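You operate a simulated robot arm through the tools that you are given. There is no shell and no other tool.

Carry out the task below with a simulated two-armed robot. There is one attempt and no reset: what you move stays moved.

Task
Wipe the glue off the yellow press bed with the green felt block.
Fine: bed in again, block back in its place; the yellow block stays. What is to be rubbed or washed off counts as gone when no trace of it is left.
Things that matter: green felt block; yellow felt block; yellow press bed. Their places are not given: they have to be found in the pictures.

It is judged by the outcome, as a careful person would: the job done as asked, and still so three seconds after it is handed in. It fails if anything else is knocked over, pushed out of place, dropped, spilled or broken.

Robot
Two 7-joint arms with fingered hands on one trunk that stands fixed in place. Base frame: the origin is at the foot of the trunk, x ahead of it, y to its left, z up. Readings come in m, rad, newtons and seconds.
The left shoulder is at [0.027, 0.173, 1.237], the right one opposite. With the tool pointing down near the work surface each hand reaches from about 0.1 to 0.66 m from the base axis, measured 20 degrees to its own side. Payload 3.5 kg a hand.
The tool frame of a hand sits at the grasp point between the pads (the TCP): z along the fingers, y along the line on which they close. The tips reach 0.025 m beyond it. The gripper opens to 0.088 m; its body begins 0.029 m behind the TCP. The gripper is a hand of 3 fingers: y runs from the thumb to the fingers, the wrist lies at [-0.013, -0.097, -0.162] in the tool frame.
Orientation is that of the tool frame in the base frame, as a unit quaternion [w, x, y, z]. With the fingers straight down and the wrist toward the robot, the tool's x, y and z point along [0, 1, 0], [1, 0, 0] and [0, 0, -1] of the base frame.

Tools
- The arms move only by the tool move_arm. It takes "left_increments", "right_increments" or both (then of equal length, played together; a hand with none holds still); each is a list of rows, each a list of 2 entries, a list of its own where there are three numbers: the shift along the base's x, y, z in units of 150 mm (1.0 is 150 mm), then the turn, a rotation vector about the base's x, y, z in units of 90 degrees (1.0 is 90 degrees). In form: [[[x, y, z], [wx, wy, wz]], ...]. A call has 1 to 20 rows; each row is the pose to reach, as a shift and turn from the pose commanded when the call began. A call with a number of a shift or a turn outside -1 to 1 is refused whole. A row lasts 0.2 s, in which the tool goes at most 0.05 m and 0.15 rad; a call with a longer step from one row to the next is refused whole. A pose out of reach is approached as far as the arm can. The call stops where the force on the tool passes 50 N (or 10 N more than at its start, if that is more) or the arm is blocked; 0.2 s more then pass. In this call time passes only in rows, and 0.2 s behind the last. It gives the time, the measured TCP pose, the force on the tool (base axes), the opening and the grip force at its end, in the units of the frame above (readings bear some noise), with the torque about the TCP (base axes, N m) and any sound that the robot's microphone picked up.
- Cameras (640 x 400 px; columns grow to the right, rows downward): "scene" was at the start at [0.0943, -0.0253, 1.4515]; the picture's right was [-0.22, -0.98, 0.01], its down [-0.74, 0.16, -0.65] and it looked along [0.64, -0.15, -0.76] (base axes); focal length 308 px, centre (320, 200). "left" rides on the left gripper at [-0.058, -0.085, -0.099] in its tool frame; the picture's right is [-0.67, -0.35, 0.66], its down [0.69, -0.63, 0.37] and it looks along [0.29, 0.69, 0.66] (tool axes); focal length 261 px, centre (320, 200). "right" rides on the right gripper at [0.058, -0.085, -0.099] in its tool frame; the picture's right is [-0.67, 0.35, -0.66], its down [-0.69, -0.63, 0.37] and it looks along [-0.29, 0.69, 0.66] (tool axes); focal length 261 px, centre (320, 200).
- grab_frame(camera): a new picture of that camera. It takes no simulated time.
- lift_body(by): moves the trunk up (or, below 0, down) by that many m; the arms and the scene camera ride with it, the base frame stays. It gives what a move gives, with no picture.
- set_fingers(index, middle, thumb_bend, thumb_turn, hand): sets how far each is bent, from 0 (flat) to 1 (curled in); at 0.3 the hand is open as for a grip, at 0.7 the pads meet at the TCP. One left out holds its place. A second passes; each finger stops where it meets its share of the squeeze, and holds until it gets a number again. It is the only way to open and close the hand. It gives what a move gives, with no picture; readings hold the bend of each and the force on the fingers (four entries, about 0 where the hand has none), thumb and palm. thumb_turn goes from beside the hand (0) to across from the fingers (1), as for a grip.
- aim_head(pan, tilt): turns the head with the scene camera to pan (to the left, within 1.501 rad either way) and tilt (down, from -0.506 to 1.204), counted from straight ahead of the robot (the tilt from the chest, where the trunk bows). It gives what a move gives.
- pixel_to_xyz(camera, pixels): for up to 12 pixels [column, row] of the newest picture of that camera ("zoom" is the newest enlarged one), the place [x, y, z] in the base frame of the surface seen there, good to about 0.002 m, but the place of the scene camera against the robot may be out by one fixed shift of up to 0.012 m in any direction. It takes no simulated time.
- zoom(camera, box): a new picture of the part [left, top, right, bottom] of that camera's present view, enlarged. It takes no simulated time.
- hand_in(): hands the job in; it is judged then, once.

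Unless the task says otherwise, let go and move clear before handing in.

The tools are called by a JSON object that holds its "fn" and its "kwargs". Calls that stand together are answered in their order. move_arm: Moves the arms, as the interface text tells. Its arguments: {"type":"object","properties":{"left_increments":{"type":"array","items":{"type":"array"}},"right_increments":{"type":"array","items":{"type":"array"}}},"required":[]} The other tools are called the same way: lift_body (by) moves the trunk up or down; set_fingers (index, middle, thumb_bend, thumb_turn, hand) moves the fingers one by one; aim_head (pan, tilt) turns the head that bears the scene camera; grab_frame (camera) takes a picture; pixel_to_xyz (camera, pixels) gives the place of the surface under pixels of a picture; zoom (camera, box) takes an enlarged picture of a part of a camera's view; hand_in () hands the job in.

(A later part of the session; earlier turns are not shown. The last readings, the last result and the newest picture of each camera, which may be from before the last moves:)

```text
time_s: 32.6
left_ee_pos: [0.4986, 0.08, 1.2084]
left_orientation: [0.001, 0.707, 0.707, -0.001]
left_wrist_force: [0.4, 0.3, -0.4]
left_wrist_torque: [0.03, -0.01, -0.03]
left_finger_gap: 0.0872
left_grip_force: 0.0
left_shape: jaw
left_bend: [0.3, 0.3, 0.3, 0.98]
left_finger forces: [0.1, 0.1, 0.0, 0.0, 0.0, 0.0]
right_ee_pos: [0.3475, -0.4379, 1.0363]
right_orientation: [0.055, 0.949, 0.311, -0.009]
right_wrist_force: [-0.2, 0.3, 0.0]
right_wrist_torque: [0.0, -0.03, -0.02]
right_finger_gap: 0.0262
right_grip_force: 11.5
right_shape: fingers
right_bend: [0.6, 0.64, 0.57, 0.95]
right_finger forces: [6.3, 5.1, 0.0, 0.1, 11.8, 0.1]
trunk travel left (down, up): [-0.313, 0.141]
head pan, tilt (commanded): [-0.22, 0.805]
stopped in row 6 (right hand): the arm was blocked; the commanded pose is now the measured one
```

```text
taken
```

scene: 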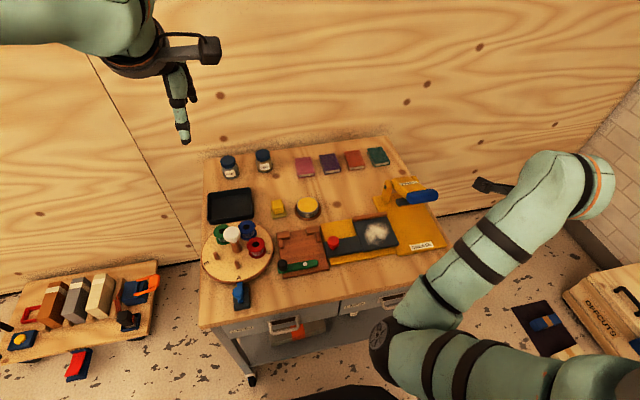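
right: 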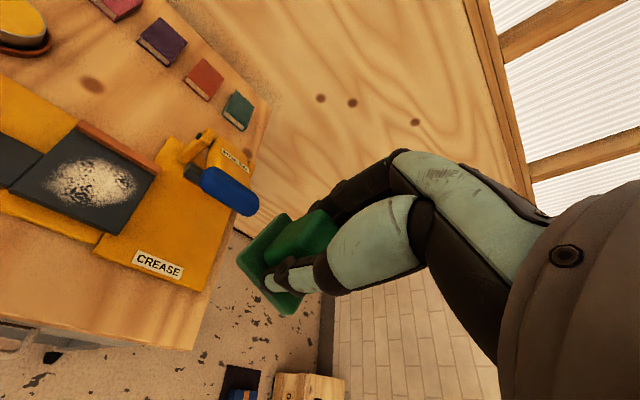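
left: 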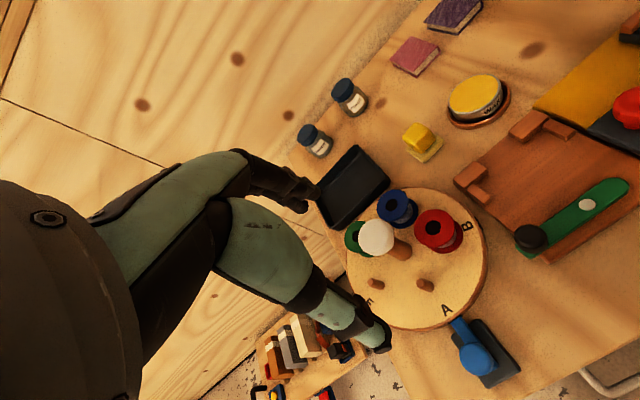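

The arm still cannot come inward in this posture. I check how much free room there is on the right before swinging the arm out there to bring the elbow outward.

{"fn": "pixel_to_xyz", "kwargs": {"camera": "scene", "pixels": [[600, 120], [630, 150], [600, 310], [570, 265], [545, 320], [490, 190], [580, 175], [395, 340], [450, 280]]}}

{"fn": "grab_frame", "kwargs": {"camera": "right"}}

```text
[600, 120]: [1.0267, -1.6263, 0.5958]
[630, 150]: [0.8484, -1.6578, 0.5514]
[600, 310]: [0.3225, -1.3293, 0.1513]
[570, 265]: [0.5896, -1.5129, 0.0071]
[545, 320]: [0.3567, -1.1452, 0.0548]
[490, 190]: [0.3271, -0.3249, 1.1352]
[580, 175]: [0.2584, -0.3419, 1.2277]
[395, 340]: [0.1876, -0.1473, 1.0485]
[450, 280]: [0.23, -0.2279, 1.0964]
```

```text
taken
```

right: 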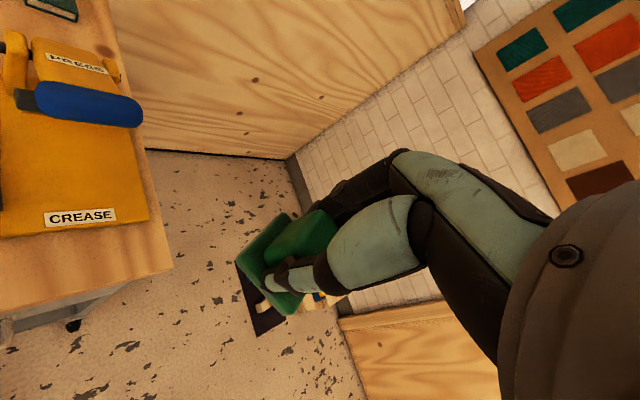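

The right side is free for more than a metre (wall at y≈−1.6). I swing the hand out to about (0.35, −0.59, 0.95) while turning it back to yaw 0.

{"fn": "move_arm", "kwargs": {"right_increments": [[[0.0, -0.15, -0.05], [0.009, 0.006, 0.085]], [[0.0, -0.3, -0.1], [0.017, 0.012, 0.17]], [[0.0, -0.45, -0.2], [0.026, 0.018, 0.255]], [[0.0, -0.6, -0.3], [0.034, 0.025, 0.34]], [[0.0, -0.75, -0.4], [0.043, 0.031, 0.425]], [[0.0, -0.9, -0.5], [0.051, 0.037, 0.51]], [[0.0, -1.0, -0.6], [0.06, 0.043, 0.596]]]}}

{"fn": "aim_head", "kwargs": {"pan": -0.5, "tilt": 0.8}}

{"fn": "grab_frame", "kwargs": {"camera": "scene"}}

```text
time_s: 34.2
left_ee_pos: [0.499, 0.0794, 1.2077]
left_orientation: [0.0, 0.707, 0.707, 0.001]
left_wrist_force: [-0.8, -1.1, 0.2]
left_wrist_torque: [0.0, -0.02, -0.01]
left_finger_gap: 0.0879
left_grip_force: 0.1
left_shape: jaw
left_bend: [0.3, 0.3, 0.3, 0.98]
left_finger forces: [0.0, 0.0, 0.0, 0.1, 0.1, 0.0]
right_ee_pos: [0.3465, -0.5862, 0.9445]
right_orientation: [-0.003, 0.705, 0.709, 0.0]
right_wrist_force: [-0.9, 1.3, -0.9]
right_wrist_torque: [-0.01, 0.0, 0.02]
right_finger_gap: 0.0263
right_grip_force: 11.9
right_shape: fingers
right_bend: [0.6, 0.64, 0.57, 0.95]
right_finger forces: [6.2, 5.0, 0.0, 0.0, 11.7, 0.0]
trunk travel left (down, up): [-0.313, 0.141]
head pan, tilt (commanded): [-0.22, 0.805]
```

```text
time_s: 35.0
left_ee_pos: [0.4989, 0.0801, 1.2093]
left_orientation: [0.0, 0.708, 0.707, 0.0]
left_wrist_force: [-0.4, 0.1, 0.2]
left_wrist_torque: [0.0, 0.0, 0.01]
left_finger_gap: 0.0877
left_grip_force: 0.0
left_shape: jaw
left_bend: [0.3, 0.3, 0.3, 0.98]
left_finger forces: [0.0, 0.0, 0.0, 0.1, 0.1, 0.0]
right_ee_pos: [0.3459, -0.5858, 0.9457]
right_orientation: [-0.002, 0.706, 0.708, -0.001]
right_wrist_force: [0.0, 0.0, -1.6]
right_wrist_torque: [0.0, -0.04, 0.01]
right_finger_gap: 0.0261
right_grip_force: 11.3
right_shape: fingers
right_bend: [0.6, 0.64, 0.57, 0.95]
right_finger forces: [6.3, 5.0, 0.0, 0.1, 11.6, 0.1]
trunk travel left (down, up): [-0.313, 0.141]
head pan, tilt (commanded): [-0.499, 0.799]
```

```text
taken
```

scene: 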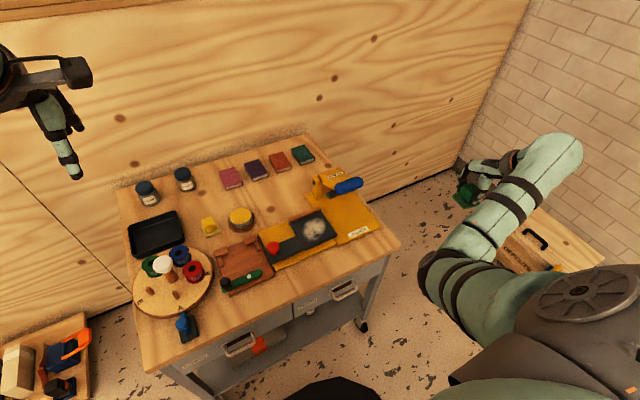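

At (0.346, −0.586, 0.945) the hand follows fully again with yaw 0. I check the elbow (px (430,272)) and forearm.

{"fn": "pixel_to_xyz", "kwargs": {"camera": "scene", "pixels": [[430, 270], [450, 290], [475, 235], [520, 190], [560, 150], [500, 290]]}}

```text
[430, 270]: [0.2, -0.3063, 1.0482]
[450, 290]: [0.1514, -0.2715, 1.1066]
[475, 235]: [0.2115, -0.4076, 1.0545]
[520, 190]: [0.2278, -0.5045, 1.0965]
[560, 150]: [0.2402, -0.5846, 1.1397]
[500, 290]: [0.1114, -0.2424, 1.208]
```

The elbow sits inside the shoulder–wrist line, at (0.19, −0.29, 1.03). Turning the hand counter-clockwise should swing the forearm around and the elbow outward, so I turn to about +60° here in free space.

{"fn": "move_arm", "kwargs": {"right_increments": [[[-0.04, 0.06, -0.02], [0, 0, 0.083]], [[-0.08, 0.12, -0.05], [0, 0, 0.167]], [[-0.12, 0.18, -0.08], [0, 0, 0.25]], [[-0.15, 0.25, -0.1], [0, 0, 0.333]], [[-0.18, 0.31, -0.12], [0, 0, 0.417]], [[-0.22, 0.37, -0.15], [0, 0, 0.5]], [[-0.26, 0.43, -0.18], [0, 0, 0.583]], [[-0.3, 0.5, -0.2], [0, 0, 0.667]]]}}

{"fn": "grab_frame", "kwargs": {"camera": "scene"}}

```text
time_s: 36.8
left_ee_pos: [0.4987, 0.0809, 1.2098]
left_orientation: [0.0, 0.707, 0.707, 0.0]
left_wrist_force: [-0.5, 0.7, 0.1]
left_wrist_torque: [0.0, 0.01, 0.0]
left_finger_gap: 0.0878
left_grip_force: 0.0
left_shape: jaw
left_bend: [0.3, 0.3, 0.3, 0.98]
left_finger forces: [0.0, 0.1, 0.1, 0.0, 0.0, 0.0]
right_ee_pos: [0.3007, -0.5095, 0.9153]
right_orientation: [-0.002, 0.257, 0.966, -0.002]
right_wrist_force: [0.2, -0.8, -1.1]
right_wrist_torque: [0.0, -0.01, 0.0]
right_finger_gap: 0.0261
right_grip_force: 11.0
right_shape: fingers
right_bend: [0.6, 0.64, 0.57, 0.95]
right_finger forces: [6.3, 4.9, 0.1, 0.0, 11.2, 0.0]
trunk travel left (down, up): [-0.313, 0.141]
head pan, tilt (commanded): [-0.499, 0.799]
```

```text
taken
```

scene: 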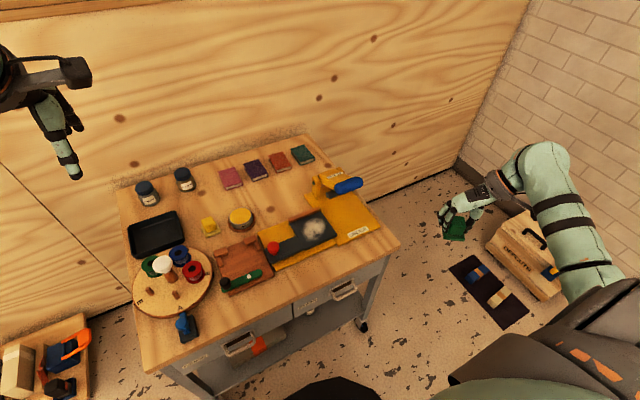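

The elbow has swung outward: the forearm now comes in from the right (px (560,210)). I bring the hand back in toward the start pose while turning the yaw back toward 0.

{"fn": "move_arm", "kwargs": {"right_increments": [[[0.03, 0.1, 0.03], [0, 0, -0.05]], [[0.06, 0.2, 0.06], [0, 0, -0.1]], [[0.1, 0.35, 0.1], [0, 0, -0.17]], [[0.14, 0.5, 0.13], [0, 0, -0.25]], [[0.18, 0.65, 0.16], [0, 0, -0.33]], [[0.22, 0.8, 0.2], [0, 0, -0.4]], [[0.26, 0.95, 0.2], [0, 0, -0.47]]]}}

{"fn": "grab_frame", "kwargs": {"camera": "scene"}}

```text
time_s: 38.4
left_ee_pos: [0.4998, 0.0809, 1.2095]
left_orientation: [0.0, 0.707, 0.707, 0.0]
left_wrist_force: [0.9, 0.7, 0.2]
left_wrist_torque: [0.01, 0.02, 0.01]
left_finger_gap: 0.0876
left_grip_force: 0.1
left_shape: jaw
left_bend: [0.3, 0.3, 0.3, 0.98]
left_finger forces: [0.0, 0.0, 0.0, 0.0, 0.0, 0.0]
right_ee_pos: [0.3398, -0.3661, 0.9453]
right_orientation: [-0.002, 0.589, 0.808, -0.002]
right_wrist_force: [0.4, 0.5, -1.7]
right_wrist_torque: [-0.02, -0.03, 0.0]
right_finger_gap: 0.0262
right_grip_force: 11.5
right_shape: fingers
right_bend: [0.6, 0.64, 0.57, 0.95]
right_finger forces: [6.2, 4.8, 0.1, 0.1, 11.3, 0.0]
trunk travel left (down, up): [-0.313, 0.141]
head pan, tilt (commanded): [-0.499, 0.799]
```

```text
taken
```

scene: 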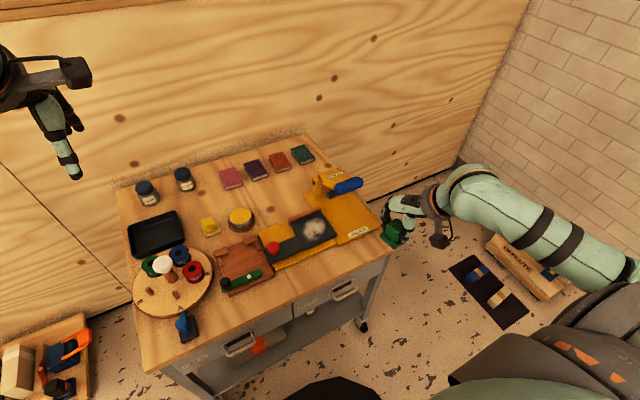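

The elbow now stays outward at yaw +18°, hand at (0.340, −0.366, 0.945). The bed is in clear view, so I measure the glue and bed now.

{"fn": "zoom", "kwargs": {"camera": "scene", "box": [260, 180, 388, 260]}}

{"fn": "pixel_to_xyz", "kwargs": {"camera": "zoom", "pixels": [[155, 215], [315, 145], [385, 240], [235, 290], [195, 245], [320, 225], [265, 200], [260, 280], [265, 240], [310, 265], [70, 330], [435, 45]]}}

{"fn": "grab_frame", "kwargs": {"camera": "right"}}

```text
5.00 times, centred on (324, 220) of scene
```

zoom: 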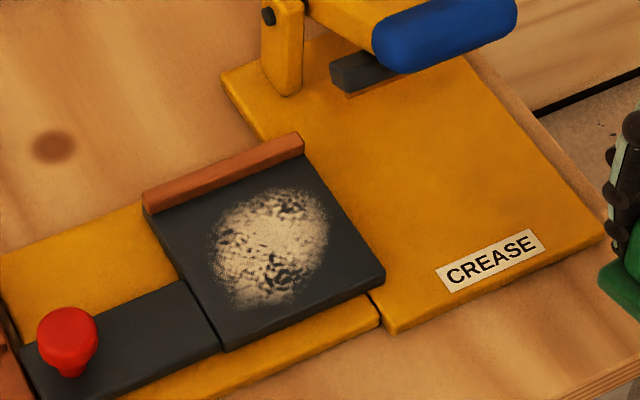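

```text
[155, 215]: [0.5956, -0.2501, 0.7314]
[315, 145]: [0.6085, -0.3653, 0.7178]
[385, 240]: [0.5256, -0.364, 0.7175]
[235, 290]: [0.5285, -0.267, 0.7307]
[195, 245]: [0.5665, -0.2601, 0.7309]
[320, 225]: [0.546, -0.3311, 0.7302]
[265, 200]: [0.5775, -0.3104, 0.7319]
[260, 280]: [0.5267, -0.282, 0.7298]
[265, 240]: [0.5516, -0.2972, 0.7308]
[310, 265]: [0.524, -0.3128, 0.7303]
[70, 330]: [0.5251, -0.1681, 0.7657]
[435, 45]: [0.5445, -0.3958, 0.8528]
```

```text
taken
```

right: 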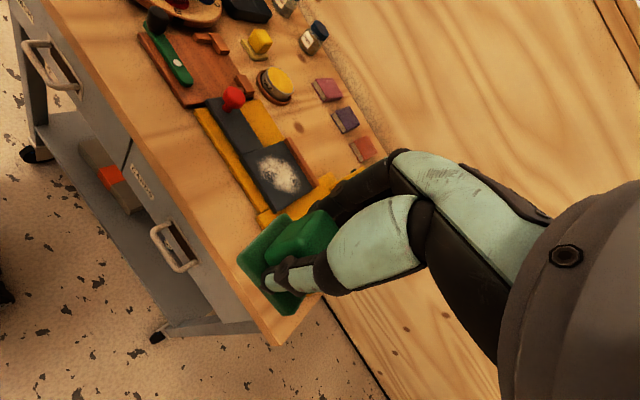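

The glue spot spans zoom px (212–330, 188–303), clearly on the pulled-out bed and clear of the press. I read its exact edges and the bed's corners.

{"fn": "pixel_to_xyz", "kwargs": {"camera": "zoom", "pixels": [[212, 245], [329, 235], [290, 189], [255, 303], [225, 215], [320, 265], [235, 195], [315, 200], [225, 343], [378, 272], [160, 225], [300, 165]]}}

{"fn": "zoom", "kwargs": {"camera": "right", "box": [220, 130, 340, 220]}}

{"fn": "pixel_to_xyz", "kwargs": {"camera": "zoom", "pixels": [[205, 165], [315, 185], [250, 135], [435, 340], [290, 240], [430, 290], [350, 240], [330, 190], [130, 180], [350, 80], [540, 280], [480, 180]]}}

```text
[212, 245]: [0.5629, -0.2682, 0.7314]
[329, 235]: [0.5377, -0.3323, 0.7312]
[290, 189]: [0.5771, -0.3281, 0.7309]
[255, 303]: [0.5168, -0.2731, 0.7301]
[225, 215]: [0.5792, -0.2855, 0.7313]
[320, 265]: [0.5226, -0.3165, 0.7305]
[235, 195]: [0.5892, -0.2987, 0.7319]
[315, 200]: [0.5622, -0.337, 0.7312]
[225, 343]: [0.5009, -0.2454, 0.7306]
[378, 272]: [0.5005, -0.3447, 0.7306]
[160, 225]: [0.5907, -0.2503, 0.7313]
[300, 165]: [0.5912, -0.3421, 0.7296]
```

```text
4.44 times, centred on (280, 175) of right
```

zoom: 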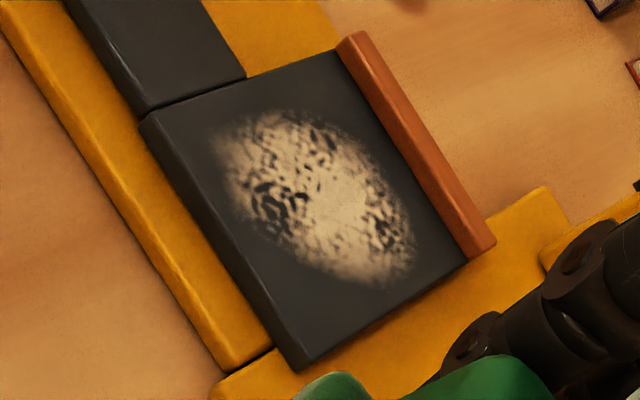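

```text
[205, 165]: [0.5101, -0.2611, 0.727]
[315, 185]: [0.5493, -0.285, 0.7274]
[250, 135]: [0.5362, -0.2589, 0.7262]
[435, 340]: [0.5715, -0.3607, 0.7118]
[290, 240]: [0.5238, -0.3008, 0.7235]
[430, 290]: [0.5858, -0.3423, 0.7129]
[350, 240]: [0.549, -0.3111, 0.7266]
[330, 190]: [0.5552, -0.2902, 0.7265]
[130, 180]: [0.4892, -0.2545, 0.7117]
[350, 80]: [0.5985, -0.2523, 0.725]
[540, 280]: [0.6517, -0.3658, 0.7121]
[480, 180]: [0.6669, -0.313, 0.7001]
```

The glue is centred at about (0.549, −0.290) with a radius near 0.038, so the block's centre must sweep x 0.525–0.573 and y −0.27–−0.312. I check the block's pose in the hand (right view) to know its offset from the TCP.

{"fn": "zoom", "kwargs": {"camera": "right", "box": [225, 190, 345, 320]}}

{"fn": "pixel_to_xyz", "kwargs": {"camera": "zoom", "pixels": [[315, 80], [190, 215], [330, 370], [355, 365], [225, 180], [215, 255], [300, 350], [270, 130], [250, 200], [360, 140], [430, 75], [290, 215]]}}

```text
3.08 times, centred on (285, 255) of right
```

zoom: 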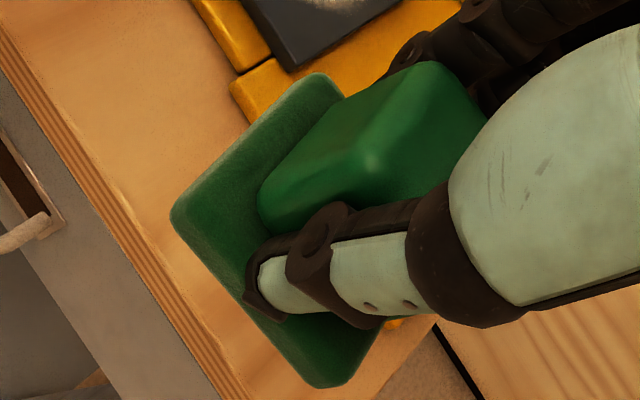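

```text
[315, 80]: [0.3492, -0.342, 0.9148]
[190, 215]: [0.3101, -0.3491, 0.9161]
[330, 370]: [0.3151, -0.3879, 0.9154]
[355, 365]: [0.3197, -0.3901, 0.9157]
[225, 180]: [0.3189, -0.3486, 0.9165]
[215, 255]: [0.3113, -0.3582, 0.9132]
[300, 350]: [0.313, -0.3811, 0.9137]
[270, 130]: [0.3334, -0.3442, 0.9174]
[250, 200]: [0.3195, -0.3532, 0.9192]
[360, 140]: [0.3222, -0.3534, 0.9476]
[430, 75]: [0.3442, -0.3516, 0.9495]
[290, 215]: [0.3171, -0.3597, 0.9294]
```

The base is level, its centre about (−0.007, +0.003) from the TCP in the hand frame and its underside about 0.040 below the TCP, so contact with the bed is expected near TCP z 0.766. I move in over the bed with yaw 0, first inward, then forward.

{"fn": "move_arm", "kwargs": {"right_increments": [[[0.1, 0.15, 0.0], [0, 0, -0.05]], [[0.25, 0.3, 0.0], [0, 0, -0.1]], [[0.45, 0.42, 0.0], [0, 0, -0.15]], [[0.7, 0.5, 0.0], [0, 0, -0.198]], [[0.95, 0.53, -0.1], [0, 0, -0.198]]]}}

{"fn": "grab_frame", "kwargs": {"camera": "scene"}}

```text
time_s: 39.6
left_ee_pos: [0.5015, 0.0798, 1.2077]
left_orientation: [-0.001, 0.707, 0.707, -0.001]
left_wrist_force: [0.8, 0.2, 0.0]
left_wrist_torque: [0.01, 0.0, -0.02]
left_finger_gap: 0.0879
left_grip_force: 0.0
left_shape: jaw
left_bend: [0.3, 0.3, 0.3, 0.98]
left_finger forces: [0.0, 0.0, 0.0, 0.0, 0.0, 0.0]
right_ee_pos: [0.4833, -0.288, 0.9268]
right_orientation: [-0.003, 0.708, 0.706, -0.001]
right_wrist_force: [0.2, 0.2, -0.6]
right_wrist_torque: [0.0, 0.0, 0.02]
right_finger_gap: 0.0257
right_grip_force: 11.0
right_shape: fingers
right_bend: [0.6, 0.64, 0.57, 0.95]
right_finger forces: [6.2, 4.8, 0.0, 0.0, 11.2, 0.1]
trunk travel left (down, up): [-0.313, 0.141]
head pan, tilt (commanded): [-0.499, 0.799]
```

```text
taken
```

scene: 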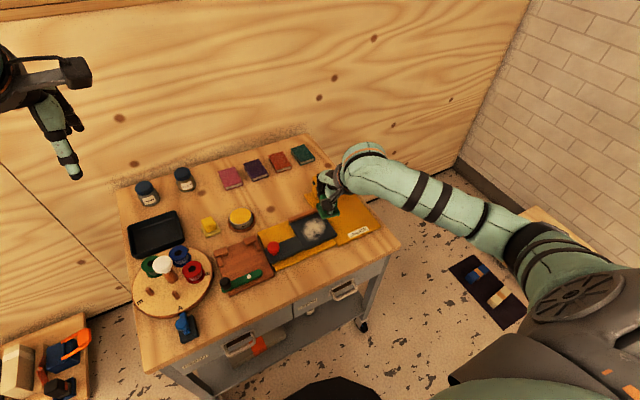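

The arm follows well with the elbow outside, hand at (0.483, −0.288, 0.927). I go down over the left part of the glue, stopping about 3 cm above contact.

{"fn": "move_arm", "kwargs": {"right_increments": [[[0.2, 0.05, -0.15], [0, 0, 0]], [[0.4, 0.08, -0.35], [0, 0, 0]], [[0.49, 0.08, -0.6], [0, 0, 0]], [[0.49, 0.08, -0.87], [0, 0, 0]]]}}

{"fn": "zoom", "kwargs": {"camera": "scene", "box": [240, 130, 440, 260]}}

{"fn": "grab_frame", "kwargs": {"camera": "right"}}

```text
time_s: 40.6
left_ee_pos: [0.5002, 0.0807, 1.2084]
left_orientation: [0.001, 0.707, 0.707, 0.0]
left_wrist_force: [0.5, 0.2, -0.6]
left_wrist_torque: [0.02, -0.02, -0.03]
left_finger_gap: 0.088
left_grip_force: 0.1
left_shape: jaw
left_bend: [0.3, 0.3, 0.3, 0.98]
left_finger forces: [0.0, 0.0, 0.1, 0.1, 0.1, 0.1]
right_ee_pos: [0.5578, -0.2775, 0.7976]
right_orientation: [-0.003, 0.706, 0.708, -0.002]
right_wrist_force: [-0.4, -0.2, -1.0]
right_wrist_torque: [0.0, 0.01, 0.01]
right_finger_gap: 0.0261
right_grip_force: 10.8
right_shape: fingers
right_bend: [0.6, 0.64, 0.57, 0.95]
right_finger forces: [6.2, 4.8, 0.0, 0.0, 11.1, 0.0]
trunk travel left (down, up): [-0.313, 0.141]
head pan, tilt (commanded): [-0.499, 0.799]
```

```text
3.08 times, centred on (340, 195) of scene
```

zoom: 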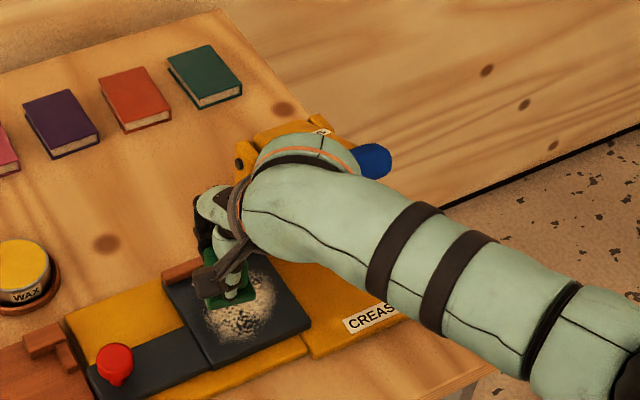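

```text
taken
```

right: 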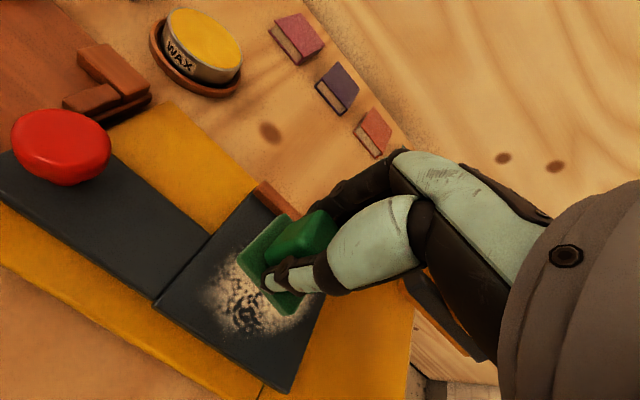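

The block is right over the glue's left part (right px (285,265)). I lower to light contact and read the force.

{"fn": "move_arm", "kwargs": {"right_increments": [[[0, 0, -0.1], [0, 0, 0]], [[0, 0, -0.18], [0, 0, 0]], [[0, 0, -0.22], [0, 0, 0]], [[0, 0, -0.24], [0, 0, 0]]]}}

{"fn": "grab_frame", "kwargs": {"camera": "right"}}

```text
time_s: 41.6
left_ee_pos: [0.4971, 0.0814, 1.2087]
left_orientation: [0.001, 0.707, 0.707, 0.0]
left_wrist_force: [0.4, -0.7, -0.4]
left_wrist_torque: [0.04, 0.01, -0.01]
left_finger_gap: 0.0877
left_grip_force: 0.0
left_shape: jaw
left_bend: [0.3, 0.3, 0.3, 0.98]
left_finger forces: [0.1, 0.0, 0.0, 0.1, 0.1, 0.0]
right_ee_pos: [0.5584, -0.2764, 0.7653]
right_orientation: [-0.002, 0.707, 0.707, 0.0]
right_wrist_force: [0.1, 0.6, 13.2]
right_wrist_torque: [-0.08, -0.24, 0.02]
right_finger_gap: 0.0261
right_grip_force: 16.9
right_shape: fingers
right_bend: [0.61, 0.64, 0.57, 0.95]
right_finger forces: [6.1, 13.6, 0.0, 0.0, 14.4, 0.0]
trunk travel left (down, up): [-0.313, 0.141]
head pan, tilt (commanded): [-0.499, 0.799]
```

```text
taken
```

right: 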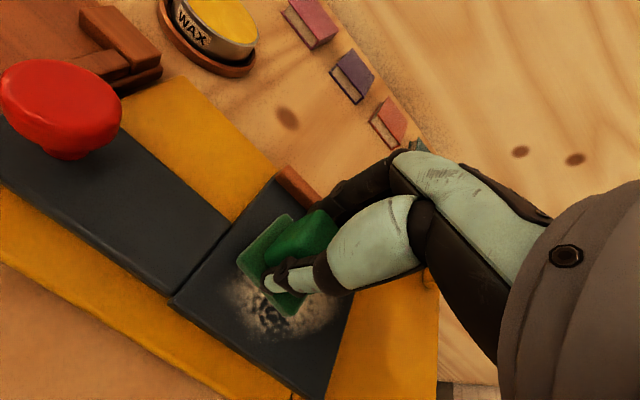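

Contact is made with 13 N at z 0.765. I ease the pressure a little and make the first strokes along x over the left part of the glue.

{"fn": "move_arm", "kwargs": {"right_increments": [[[0.04, 0.02, 0.003], [0, 0, 0]], [[0.1, 0.03, 0.003], [0, 0, 0]], [[0.147, 0.03, 0.003], [0, 0, 0]], [[0.08, 0.03, 0.003], [0, 0, 0]], [[0.0, 0.03, 0.003], [0, 0, 0]], [[-0.09, 0.03, 0.003], [0, 0, 0]], [[-0.173, 0.03, 0.003], [0, 0, 0]], [[-0.09, 0.03, 0.003], [0, 0, 0]], [[0.0, 0.03, 0.003], [0, 0, 0]], [[0.08, 0.03, 0.003], [0, 0, 0]], [[0.147, 0.03, 0.003], [0, 0, 0]], [[0.08, 0.03, 0.003], [0, 0, 0]], [[0.0, 0.03, 0.003], [0, 0, 0]]]}}

{"fn": "grab_frame", "kwargs": {"camera": "right"}}

{"fn": "zoom", "kwargs": {"camera": "scene", "box": [240, 150, 400, 260]}}

```text
time_s: 44.4
left_ee_pos: [0.4975, 0.0808, 1.2102]
left_orientation: [0.0, 0.707, 0.707, 0.001]
left_wrist_force: [0.3, -0.2, -0.1]
left_wrist_torque: [-0.01, -0.02, 0.03]
left_finger_gap: 0.0876
left_grip_force: 0.1
left_shape: jaw
left_bend: [0.3, 0.3, 0.3, 0.98]
left_finger forces: [0.0, 0.1, 0.0, 0.0, 0.0, 0.0]
right_ee_pos: [0.557, -0.2718, 0.7653]
right_orientation: [-0.001, 0.708, 0.707, -0.001]
right_wrist_force: [2.7, 0.4, 9.1]
right_wrist_torque: [-0.03, -0.23, 0.04]
right_finger_gap: 0.026
right_grip_force: 17.7
right_shape: fingers
right_bend: [0.61, 0.64, 0.57, 0.95]
right_finger forces: [8.0, 14.2, 0.1, 0.0, 12.5, 0.0]
trunk travel left (down, up): [-0.313, 0.141]
head pan, tilt (commanded): [-0.499, 0.799]
```

```text
taken
```

right: 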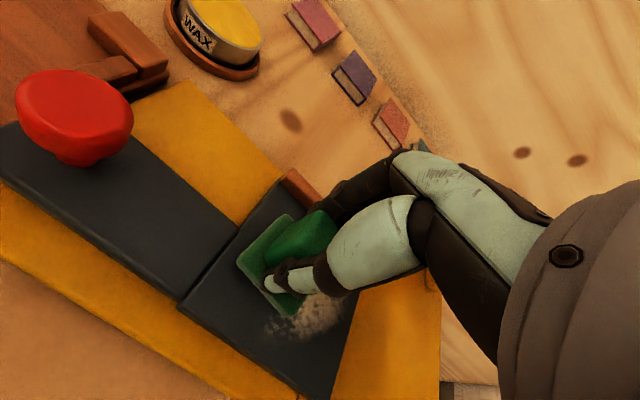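

```text
3.64 times, centred on (320, 205) of scene
```

zoom: 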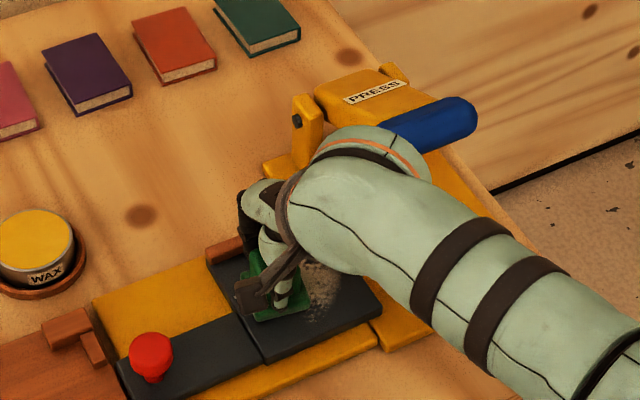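

The left part is clean where the block passed (remaining glue at right px (310,315)). I lift slightly, step 18 mm toward −y without dragging the bed, and stroke again.

{"fn": "move_arm", "kwargs": {"right_increments": [[[0.0, 0.0, 0.06], [0, 0, 0]], [[0.0, -0.12, 0.06], [0, 0, 0]], [[0.0, -0.12, 0.0], [0, 0, 0]], [[0.08, -0.12, 0.0], [0, 0, 0]], [[0.15, -0.12, 0.0], [0, 0, 0]], [[0.08, -0.12, 0.0], [0, 0, 0]], [[0.0, -0.12, 0.0], [0, 0, 0]], [[-0.09, -0.12, 0.0], [0, 0, 0]], [[-0.18, -0.12, 0.0], [0, 0, 0]], [[-0.09, -0.12, 0.0], [0, 0, 0]], [[0.0, -0.12, 0.0], [0, 0, 0]], [[0.08, -0.12, 0.0], [0, 0, 0]], [[0.15, -0.12, 0.0], [0, 0, 0]], [[0.08, -0.12, 0.0], [0, 0, 0]], [[0.0, -0.12, 0.0], [0, 0, 0]]]}}

{"fn": "grab_frame", "kwargs": {"camera": "right"}}

{"fn": "zoom", "kwargs": {"camera": "scene", "box": [240, 150, 400, 260]}}

```text
time_s: 47.6
left_ee_pos: [0.4964, 0.0806, 1.21]
left_orientation: [0.001, 0.707, 0.707, 0.0]
left_wrist_force: [-1.0, -0.7, -0.5]
left_wrist_torque: [0.02, 0.01, 0.0]
left_finger_gap: 0.0877
left_grip_force: 0.1
left_shape: jaw
left_bend: [0.3, 0.3, 0.3, 0.98]
left_finger forces: [0.0, 0.0, 0.1, 0.1, 0.0, 0.1]
right_ee_pos: [0.5557, -0.2894, 0.764]
right_orientation: [-0.001, 0.707, 0.707, 0.0]
right_wrist_force: [3.9, 0.1, 13.3]
right_wrist_torque: [0.01, -0.39, 0.05]
right_finger_gap: 0.026
right_grip_force: 20.8
right_shape: fingers
right_bend: [0.61, 0.63, 0.57, 0.95]
right_finger forces: [12.4, 16.3, 0.0, 0.1, 12.3, 0.0]
trunk travel left (down, up): [-0.313, 0.141]
head pan, tilt (commanded): [-0.499, 0.799]
```

```text
taken
```

right: 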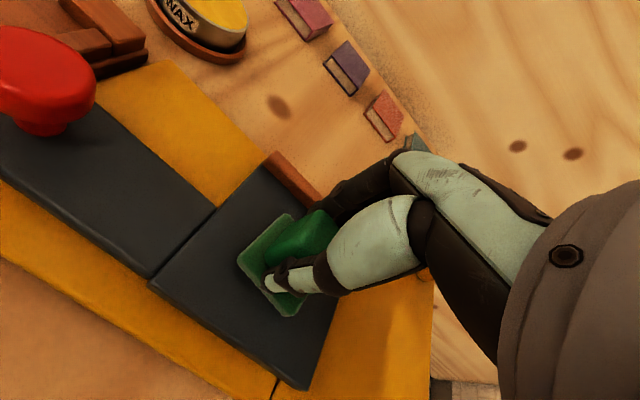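

```text
3.64 times, centred on (320, 205) of scene
```

zoom: 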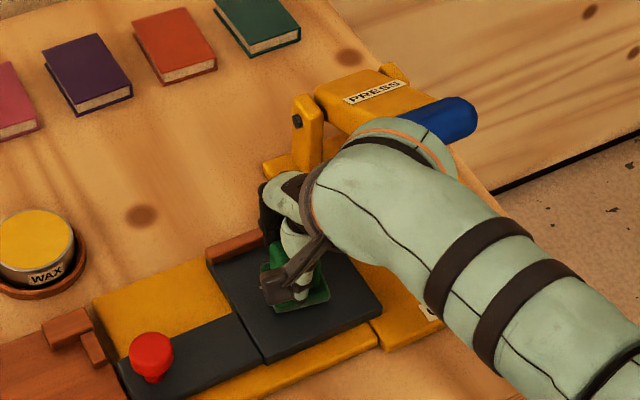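

The visible bed looks clean now; the right edge of the glue is hidden by the hand. Before stepping further toward the press I check the gap between the hand and the blue handle (zoom px (440,120)).

{"fn": "pixel_to_xyz", "kwargs": {"camera": "zoom", "pixels": [[415, 130], [435, 150], [400, 125], [370, 130], [450, 120], [430, 112], [400, 160], [450, 200], [340, 165], [470, 215]]}}

{"fn": "move_arm", "kwargs": {"right_increments": [[[0.0, 0.0, 0.1], [0, 0, 0]], [[-0.1, 0.05, 0.35], [0, 0, 0]], [[-0.3, 0.1, 0.6], [0, 0, 0]], [[-0.6, 0.1, 0.8], [0, 0, 0]]]}}

{"fn": "grab_frame", "kwargs": {"camera": "right"}}

{"fn": "zoom", "kwargs": {"camera": "scene", "box": [260, 180, 388, 260]}}

```text
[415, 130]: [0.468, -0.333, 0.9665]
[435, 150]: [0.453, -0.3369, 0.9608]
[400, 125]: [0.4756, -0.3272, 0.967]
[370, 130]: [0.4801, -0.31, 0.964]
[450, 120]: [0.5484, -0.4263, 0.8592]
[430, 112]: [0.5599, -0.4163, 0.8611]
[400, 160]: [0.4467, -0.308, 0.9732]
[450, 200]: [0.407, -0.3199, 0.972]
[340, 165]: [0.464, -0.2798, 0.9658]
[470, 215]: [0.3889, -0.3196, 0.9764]
```

```text
refused: row 4 steps farther than a row can; nothing moved
```

```text
taken
```

right: 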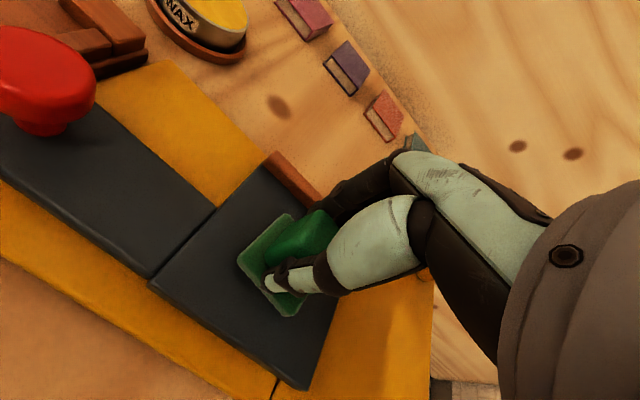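

```text
5.00 times, centred on (324, 220) of scene
```

zoom: 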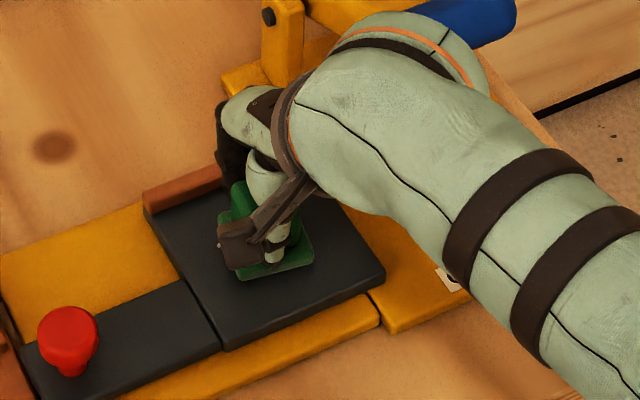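

The cuff's edge is near y −0.33 at x≤0.48 while the handle starts at x 0.52, y −0.365, so there is room for one more step. I lift, step 17 mm toward −y and wipe the right part.

{"fn": "move_arm", "kwargs": {"right_increments": [[[0.0, 0.0, 0.06], [0, 0, 0]], [[0.0, -0.11, 0.06], [0, 0, 0]], [[0.0, -0.11, 0.004], [0, 0, 0]], [[0.08, -0.11, 0.004], [0, 0, 0]], [[0.15, -0.11, 0.004], [0, 0, 0]], [[0.08, -0.11, 0.004], [0, 0, 0]], [[0.0, -0.11, 0.004], [0, 0, 0]], [[-0.09, -0.11, 0.004], [0, 0, 0]], [[-0.18, -0.11, 0.004], [0, 0, 0]], [[-0.09, -0.11, 0.004], [0, 0, 0]], [[0.0, -0.11, 0.004], [0, 0, 0]], [[0.08, -0.11, 0.004], [0, 0, 0]], [[0.15, -0.11, 0.004], [0, 0, 0]], [[0.08, -0.11, 0.004], [0, 0, 0]], [[0.0, -0.11, 0.004], [0, 0, 0]]]}}

{"fn": "grab_frame", "kwargs": {"camera": "right"}}

{"fn": "zoom", "kwargs": {"camera": "scene", "box": [260, 160, 420, 260]}}

```text
time_s: 50.8
left_ee_pos: [0.4981, 0.082, 1.2096]
left_orientation: [0.002, 0.707, 0.707, 0.0]
left_wrist_force: [-0.5, 0.7, 0.3]
left_wrist_torque: [-0.01, -0.01, 0.0]
left_finger_gap: 0.0877
left_grip_force: 0.1
left_shape: jaw
left_bend: [0.3, 0.3, 0.3, 0.98]
left_finger forces: [0.0, 0.0, 0.0, 0.0, 0.1, 0.0]
right_ee_pos: [0.5568, -0.3056, 0.7656]
right_orientation: [-0.001, 0.707, 0.707, 0.0]
right_wrist_force: [3.8, 0.6, 13.5]
right_wrist_torque: [-0.02, -0.41, 0.04]
right_finger_gap: 0.026
right_grip_force: 20.1
right_shape: fingers
right_bend: [0.61, 0.63, 0.57, 0.95]
right_finger forces: [11.6, 16.6, 0.1, 0.1, 12.3, 0.0]
trunk travel left (down, up): [-0.313, 0.141]
head pan, tilt (commanded): [-0.499, 0.799]
```

```text
taken
```

right: 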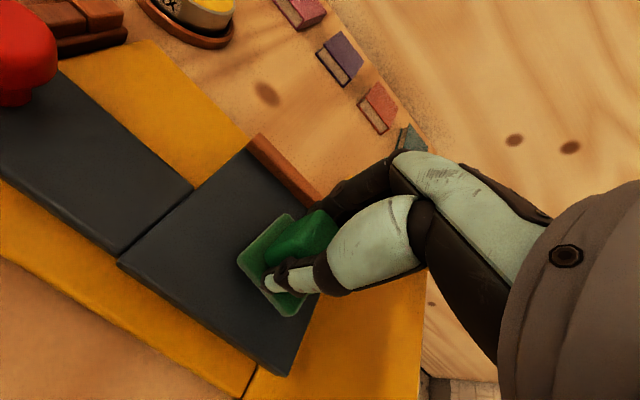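

```text
4.00 times, centred on (340, 210) of scene
```

zoom: 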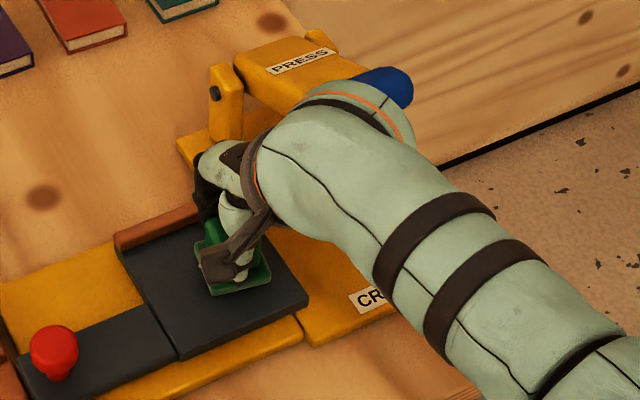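

No glue is visible left of the block. I make one more small step of 9 mm to cover the right rim, wipe, then lift and step back to inspect.

{"fn": "move_arm", "kwargs": {"right_increments": [[[0.0, 0.0, 0.06], [0, 0, 0]], [[0.0, -0.06, 0.06], [0, 0, 0]], [[0.0, -0.06, 0.0], [0, 0, 0]], [[0.08, -0.06, 0.0], [0, 0, 0]], [[0.15, -0.06, 0.0], [0, 0, 0]], [[0.08, -0.06, 0.0], [0, 0, 0]], [[0.0, -0.06, 0.0], [0, 0, 0]], [[-0.09, -0.06, 0.0], [0, 0, 0]], [[-0.18, -0.06, 0.0], [0, 0, 0]], [[-0.09, -0.06, 0.0], [0, 0, 0]], [[0.0, -0.06, 0.0], [0, 0, 0]], [[0.08, -0.06, 0.0], [0, 0, 0]], [[0.0, -0.06, 0.0], [0, 0, 0]], [[0.0, -0.04, 0.1], [0, 0, 0]], [[0.0, 0.1, 0.3], [0, 0, 0]]]}}

{"fn": "grab_frame", "kwargs": {"camera": "right"}}

{"fn": "zoom", "kwargs": {"camera": "scene", "box": [260, 160, 420, 260]}}

```text
time_s: 54.0
left_ee_pos: [0.4983, 0.0814, 1.2083]
left_orientation: [0.002, 0.707, 0.707, 0.0]
left_wrist_force: [-0.2, 1.0, -0.3]
left_wrist_torque: [0.02, -0.02, 0.0]
left_finger_gap: 0.0878
left_grip_force: 0.1
left_shape: jaw
left_bend: [0.3, 0.3, 0.3, 0.98]
left_finger forces: [0.0, 0.0, 0.0, 0.1, 0.0, 0.1]
right_ee_pos: [0.5574, -0.2908, 0.8078]
right_orientation: [-0.003, 0.707, 0.707, -0.001]
right_wrist_force: [-0.6, 0.5, -0.6]
right_wrist_torque: [-0.01, -0.02, -0.02]
right_finger_gap: 0.0261
right_grip_force: 11.9
right_shape: fingers
right_bend: [0.61, 0.64, 0.57, 0.95]
right_finger forces: [6.8, 4.8, 0.0, 0.1, 12.2, 0.0]
trunk travel left (down, up): [-0.313, 0.141]
head pan, tilt (commanded): [-0.499, 0.799]
```

```text
taken
```

right: 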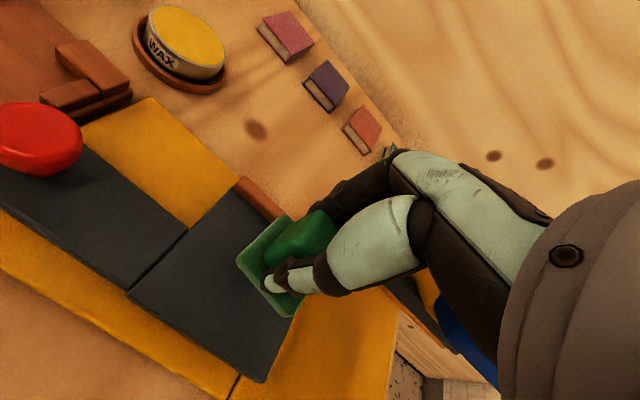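

```text
4.00 times, centred on (340, 210) of scene
```

zoom: 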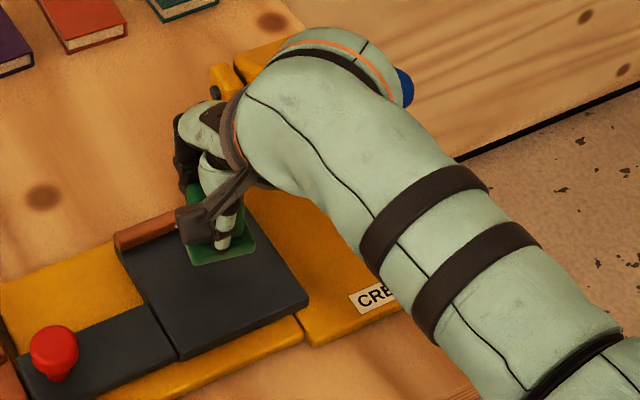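

The near half of the bed is clean; the block hides the rest. I raise and draw the hand back to see the whole bed.

{"fn": "move_arm", "kwargs": {"right_increments": [[[0.0, 0.0, 0.25], [0, 0, 0]], [[-0.1, 0.0, 0.5], [0, 0, 0]], [[-0.35, 0.0, 0.65], [0, 0, 0]], [[-0.6, -0.05, 0.75], [0, 0, 0]], [[-0.9, -0.1, 0.8], [0, 0, 0]]]}}

{"fn": "grab_frame", "kwargs": {"camera": "right"}}

{"fn": "zoom", "kwargs": {"camera": "scene", "box": [260, 180, 388, 260]}}

```text
time_s: 55.2
left_ee_pos: [0.497, 0.0802, 1.2098]
left_orientation: [0.0, 0.707, 0.707, 0.001]
left_wrist_force: [0.2, -0.8, 0.1]
left_wrist_torque: [-0.02, -0.04, -0.01]
left_finger_gap: 0.0878
left_grip_force: 0.0
left_shape: jaw
left_bend: [0.3, 0.3, 0.3, 0.98]
left_finger forces: [0.0, 0.0, 0.0, 0.0, 0.1, 0.0]
right_ee_pos: [0.4219, -0.3051, 0.9276]
right_orientation: [-0.002, 0.708, 0.707, 0.0]
right_wrist_force: [-0.7, 0.4, -0.1]
right_wrist_torque: [-0.01, -0.03, -0.01]
right_finger_gap: 0.026
right_grip_force: 11.7
right_shape: fingers
right_bend: [0.61, 0.64, 0.57, 0.95]
right_finger forces: [6.7, 4.7, 0.0, 0.0, 12.0, 0.0]
trunk travel left (down, up): [-0.313, 0.141]
head pan, tilt (commanded): [-0.499, 0.799]
```

```text
taken
```

right: 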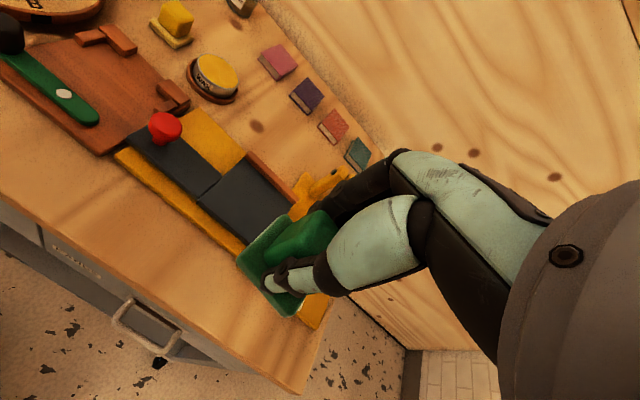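

```text
5.00 times, centred on (324, 220) of scene
```

zoom: 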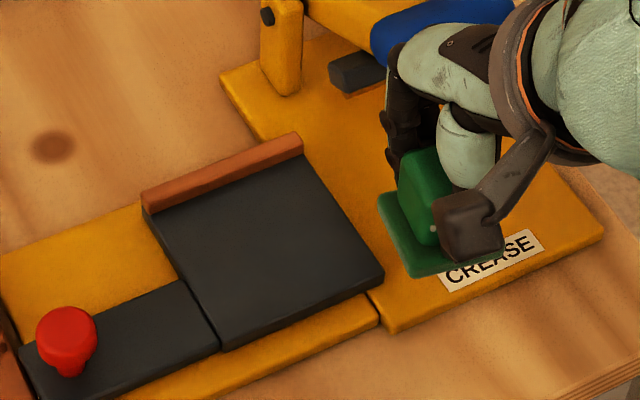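

The whole bed plate now looks clean. I enlarge it further to look for any trace left.

{"fn": "zoom", "kwargs": {"camera": "scene", "box": [284, 204, 340, 252]}}

{"fn": "zoom", "kwargs": {"camera": "right", "box": [190, 140, 310, 260]}}

```text
8.33 times, centred on (312, 228) of scene
```

zoom: 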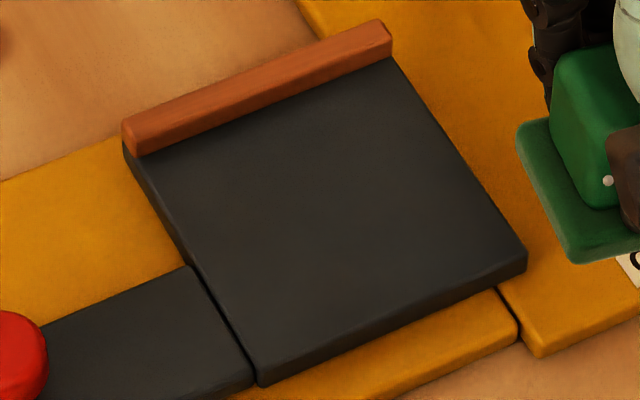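

```text
3.33 times, centred on (250, 200) of right
```

zoom: 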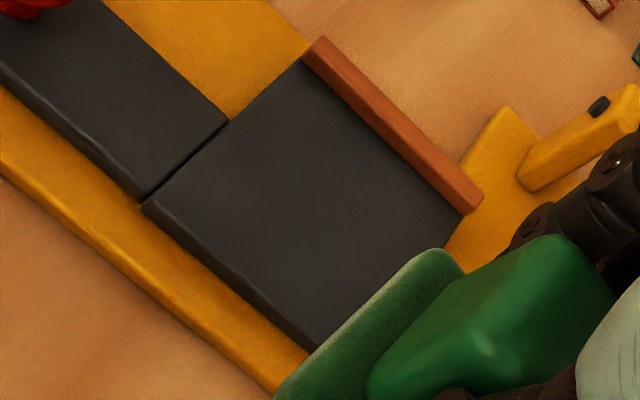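

Both close-ups show an evenly dark plate. To be sure that no thin rim is left I make a second, slightly wider pass; first I go back over the bed.

{"fn": "move_arm", "kwargs": {"right_increments": [[[0.25, 0.1, 0.0], [0, 0, 0]], [[0.5, 0.2, -0.05], [0, 0, 0]], [[0.75, 0.26, -0.2], [0, 0, 0]], [[0.9, 0.26, -0.45], [0, 0, 0]], [[0.9, 0.26, -0.7], [0, 0, 0]], [[0.9, 0.26, -0.9], [0, 0, 0]]]}}

```text
time_s: 56.6
left_ee_pos: [0.4995, 0.0803, 1.2089]
left_orientation: [0.0, 0.707, 0.707, 0.001]
left_wrist_force: [0.0, 0.2, -0.4]
left_wrist_torque: [0.01, 0.04, -0.07]
left_finger_gap: 0.0877
left_grip_force: 0.1
left_shape: jaw
left_bend: [0.3, 0.3, 0.3, 0.98]
left_finger forces: [0.0, 0.0, 0.1, 0.0, 0.0, 0.0]
right_ee_pos: [0.5564, -0.2675, 0.7951]
right_orientation: [-0.002, 0.707, 0.707, -0.001]
right_wrist_force: [0.8, 0.0, -0.8]
right_wrist_torque: [0.0, 0.01, -0.02]
right_finger_gap: 0.026
right_grip_force: 11.5
right_shape: fingers
right_bend: [0.61, 0.64, 0.57, 0.95]
right_finger forces: [6.6, 4.6, 0.0, 0.1, 11.6, 0.1]
trunk travel left (down, up): [-0.313, 0.141]
head pan, tilt (commanded): [-0.499, 0.799]
```

The hand is at (0.556, −0.268, 0.795), no contact yet. I run two lanes of strokes over the left and middle parts.

{"fn": "move_arm", "kwargs": {"right_increments": [[[0, 0, -0.12], [0, 0, 0]], [[0, 0, -0.2], [0, 0, 0]], [[0.08, 0, -0.2], [0, 0, 0]], [[0.16, 0, -0.2], [0, 0, 0]], [[0.05, 0, -0.2], [0, 0, 0]], [[-0.07, 0, -0.2], [0, 0, 0]], [[-0.19, 0, -0.2], [0, 0, 0]], [[-0.08, 0, -0.2], [0, 0, 0]], [[0.03, 0, -0.2], [0, 0, 0]], [[0.03, 0, -0.14], [0, 0, 0]], [[0.03, -0.12, -0.14], [0, 0, 0]], [[0.03, -0.12, -0.2], [0, 0, 0]], [[0.16, -0.12, -0.2], [0, 0, 0]], [[0.05, -0.12, -0.2], [0, 0, 0]], [[-0.07, -0.12, -0.2], [0, 0, 0]], [[-0.19, -0.12, -0.2], [0, 0, 0]], [[-0.08, -0.12, -0.2], [0, 0, 0]], [[0.03, -0.12, -0.2], [0, 0, 0]], [[0.03, -0.12, -0.14], [0, 0, 0]], [[0.03, -0.24, -0.14], [0, 0, 0]]]}}

```text
time_s: 60.8
left_ee_pos: [0.4987, 0.0804, 1.2084]
left_orientation: [0.0, 0.707, 0.707, 0.0]
left_wrist_force: [-0.2, 0.3, 0.2]
left_wrist_torque: [-0.03, -0.02, -0.04]
left_finger_gap: 0.0875
left_grip_force: 0.1
left_shape: jaw
left_bend: [0.3, 0.3, 0.3, 0.98]
left_finger forces: [0.0, 0.0, 0.0, 0.0, 0.0, 0.1]
right_ee_pos: [0.5631, -0.303, 0.7739]
right_orientation: [-0.003, 0.707, 0.707, -0.002]
right_wrist_force: [-0.8, -0.6, -1.0]
right_wrist_torque: [0.01, 0.01, 0.02]
right_finger_gap: 0.0261
right_grip_force: 11.5
right_shape: fingers
right_bend: [0.61, 0.65, 0.57, 0.95]
right_finger forces: [6.9, 5.0, 0.0, 0.0, 12.2, 0.0]
trunk travel left (down, up): [-0.313, 0.141]
head pan, tilt (commanded): [-0.499, 0.799]
```

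The two lanes went smoothly. Now the right part: lanes at y≈−0.303 and −0.317, then lift off.

{"fn": "move_arm", "kwargs": {"right_increments": [[[0, 0, -0.06], [0, 0, 0]], [[0.12, 0, -0.062], [0, 0, 0]], [[0.02, 0, -0.062], [0, 0, 0]], [[-0.1, 0, -0.062], [0, 0, 0]], [[-0.22, 0, -0.062], [0, 0, 0]], [[-0.11, 0, -0.062], [0, 0, 0]], [[0.0, 0, -0.062], [0, 0, 0]], [[0.0, 0, 0.0], [0, 0, 0]], [[0.0, -0.095, 0.0], [0, 0, 0]], [[0.0, -0.095, -0.062], [0, 0, 0]], [[0.12, -0.095, -0.062], [0, 0, 0]], [[0.02, -0.095, -0.062], [0, 0, 0]], [[-0.1, -0.095, -0.062], [0, 0, 0]], [[-0.22, -0.095, -0.062], [0, 0, 0]], [[-0.11, -0.095, -0.062], [0, 0, 0]], [[0.0, -0.095, -0.062], [0, 0, 0]], [[0.0, -0.05, 0.1], [0, 0, 0]], [[0.0, 0.1, 0.3], [0, 0, 0]], [[-0.1, 0.15, 0.55], [0, 0, 0]], [[-0.3, 0.15, 0.75], [0, 0, 0]]]}}

{"fn": "grab_frame", "kwargs": {"camera": "right"}}

{"fn": "grab_frame", "kwargs": {"camera": "scene"}}

```text
time_s: 65.0
left_ee_pos: [0.4975, 0.0809, 1.208]
left_orientation: [0.0, 0.707, 0.707, 0.0]
left_wrist_force: [0.1, 0.9, 0.4]
left_wrist_torque: [-0.02, -0.02, -0.02]
left_finger_gap: 0.0877
left_grip_force: 0.0
left_shape: jaw
left_bend: [0.3, 0.3, 0.3, 0.98]
left_finger forces: [0.0, 0.0, 0.0, 0.0, 0.0, 0.2]
right_ee_pos: [0.5144, -0.2802, 0.8844]
right_orientation: [-0.002, 0.707, 0.707, -0.001]
right_wrist_force: [-0.3, 0.6, -0.3]
right_wrist_torque: [0.0, 0.0, 0.0]
right_finger_gap: 0.0258
right_grip_force: 11.8
right_shape: fingers
right_bend: [0.61, 0.65, 0.57, 0.95]
right_finger forces: [6.9, 4.8, 0.1, 0.0, 12.1, 0.0]
trunk travel left (down, up): [-0.313, 0.141]
head pan, tilt (commanded): [-0.499, 0.799]
```

```text
taken
```

right: 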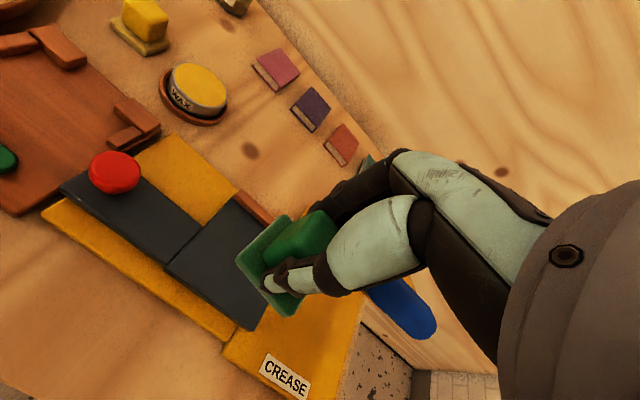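

```text
taken
```

scene: 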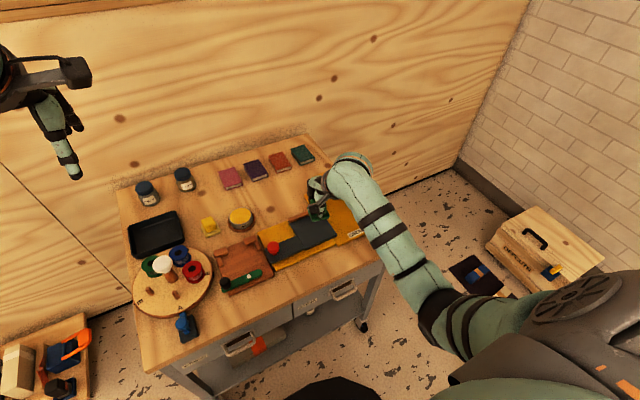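

The bed plate is clean all over (right px (215,265)). Now I carry the block back: first forward and up, along y≈−0.26.

{"fn": "move_arm", "kwargs": {"right_increments": [[[0.1, 0.05, 0.2], [0, 0, 0]], [[0.25, 0.1, 0.4], [0, 0, 0]], [[0.45, 0.15, 0.55], [0, 0, 0]], [[0.65, 0.17, 0.7], [0, 0, 0]], [[0.9, 0.17, 0.85], [0, 0, 0]]]}}

{"fn": "grab_frame", "kwargs": {"camera": "scene"}}

```text
time_s: 66.2
left_ee_pos: [0.5, 0.0807, 1.2074]
left_orientation: [0.0, 0.707, 0.707, 0.0]
left_wrist_force: [0.5, -0.4, 0.3]
left_wrist_torque: [-0.02, 0.03, -0.01]
left_finger_gap: 0.0879
left_grip_force: 0.1
left_shape: jaw
left_bend: [0.3, 0.3, 0.3, 0.98]
left_finger forces: [0.0, 0.1, 0.0, 0.0, 0.0, 0.0]
right_ee_pos: [0.6535, -0.2544, 1.014]
right_orientation: [-0.004, 0.707, 0.707, -0.003]
right_wrist_force: [0.2, 0.8, -0.1]
right_wrist_torque: [-0.06, 0.03, -0.02]
right_finger_gap: 0.0261
right_grip_force: 12.1
right_shape: fingers
right_bend: [0.61, 0.65, 0.57, 0.95]
right_finger forces: [6.8, 4.8, 0.0, 0.0, 11.9, 0.1]
trunk travel left (down, up): [-0.313, 0.141]
head pan, tilt (commanded): [-0.499, 0.799]
```

```text
taken
```

scene: 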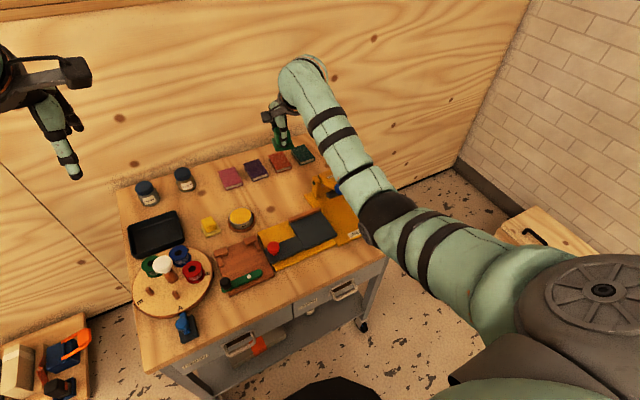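

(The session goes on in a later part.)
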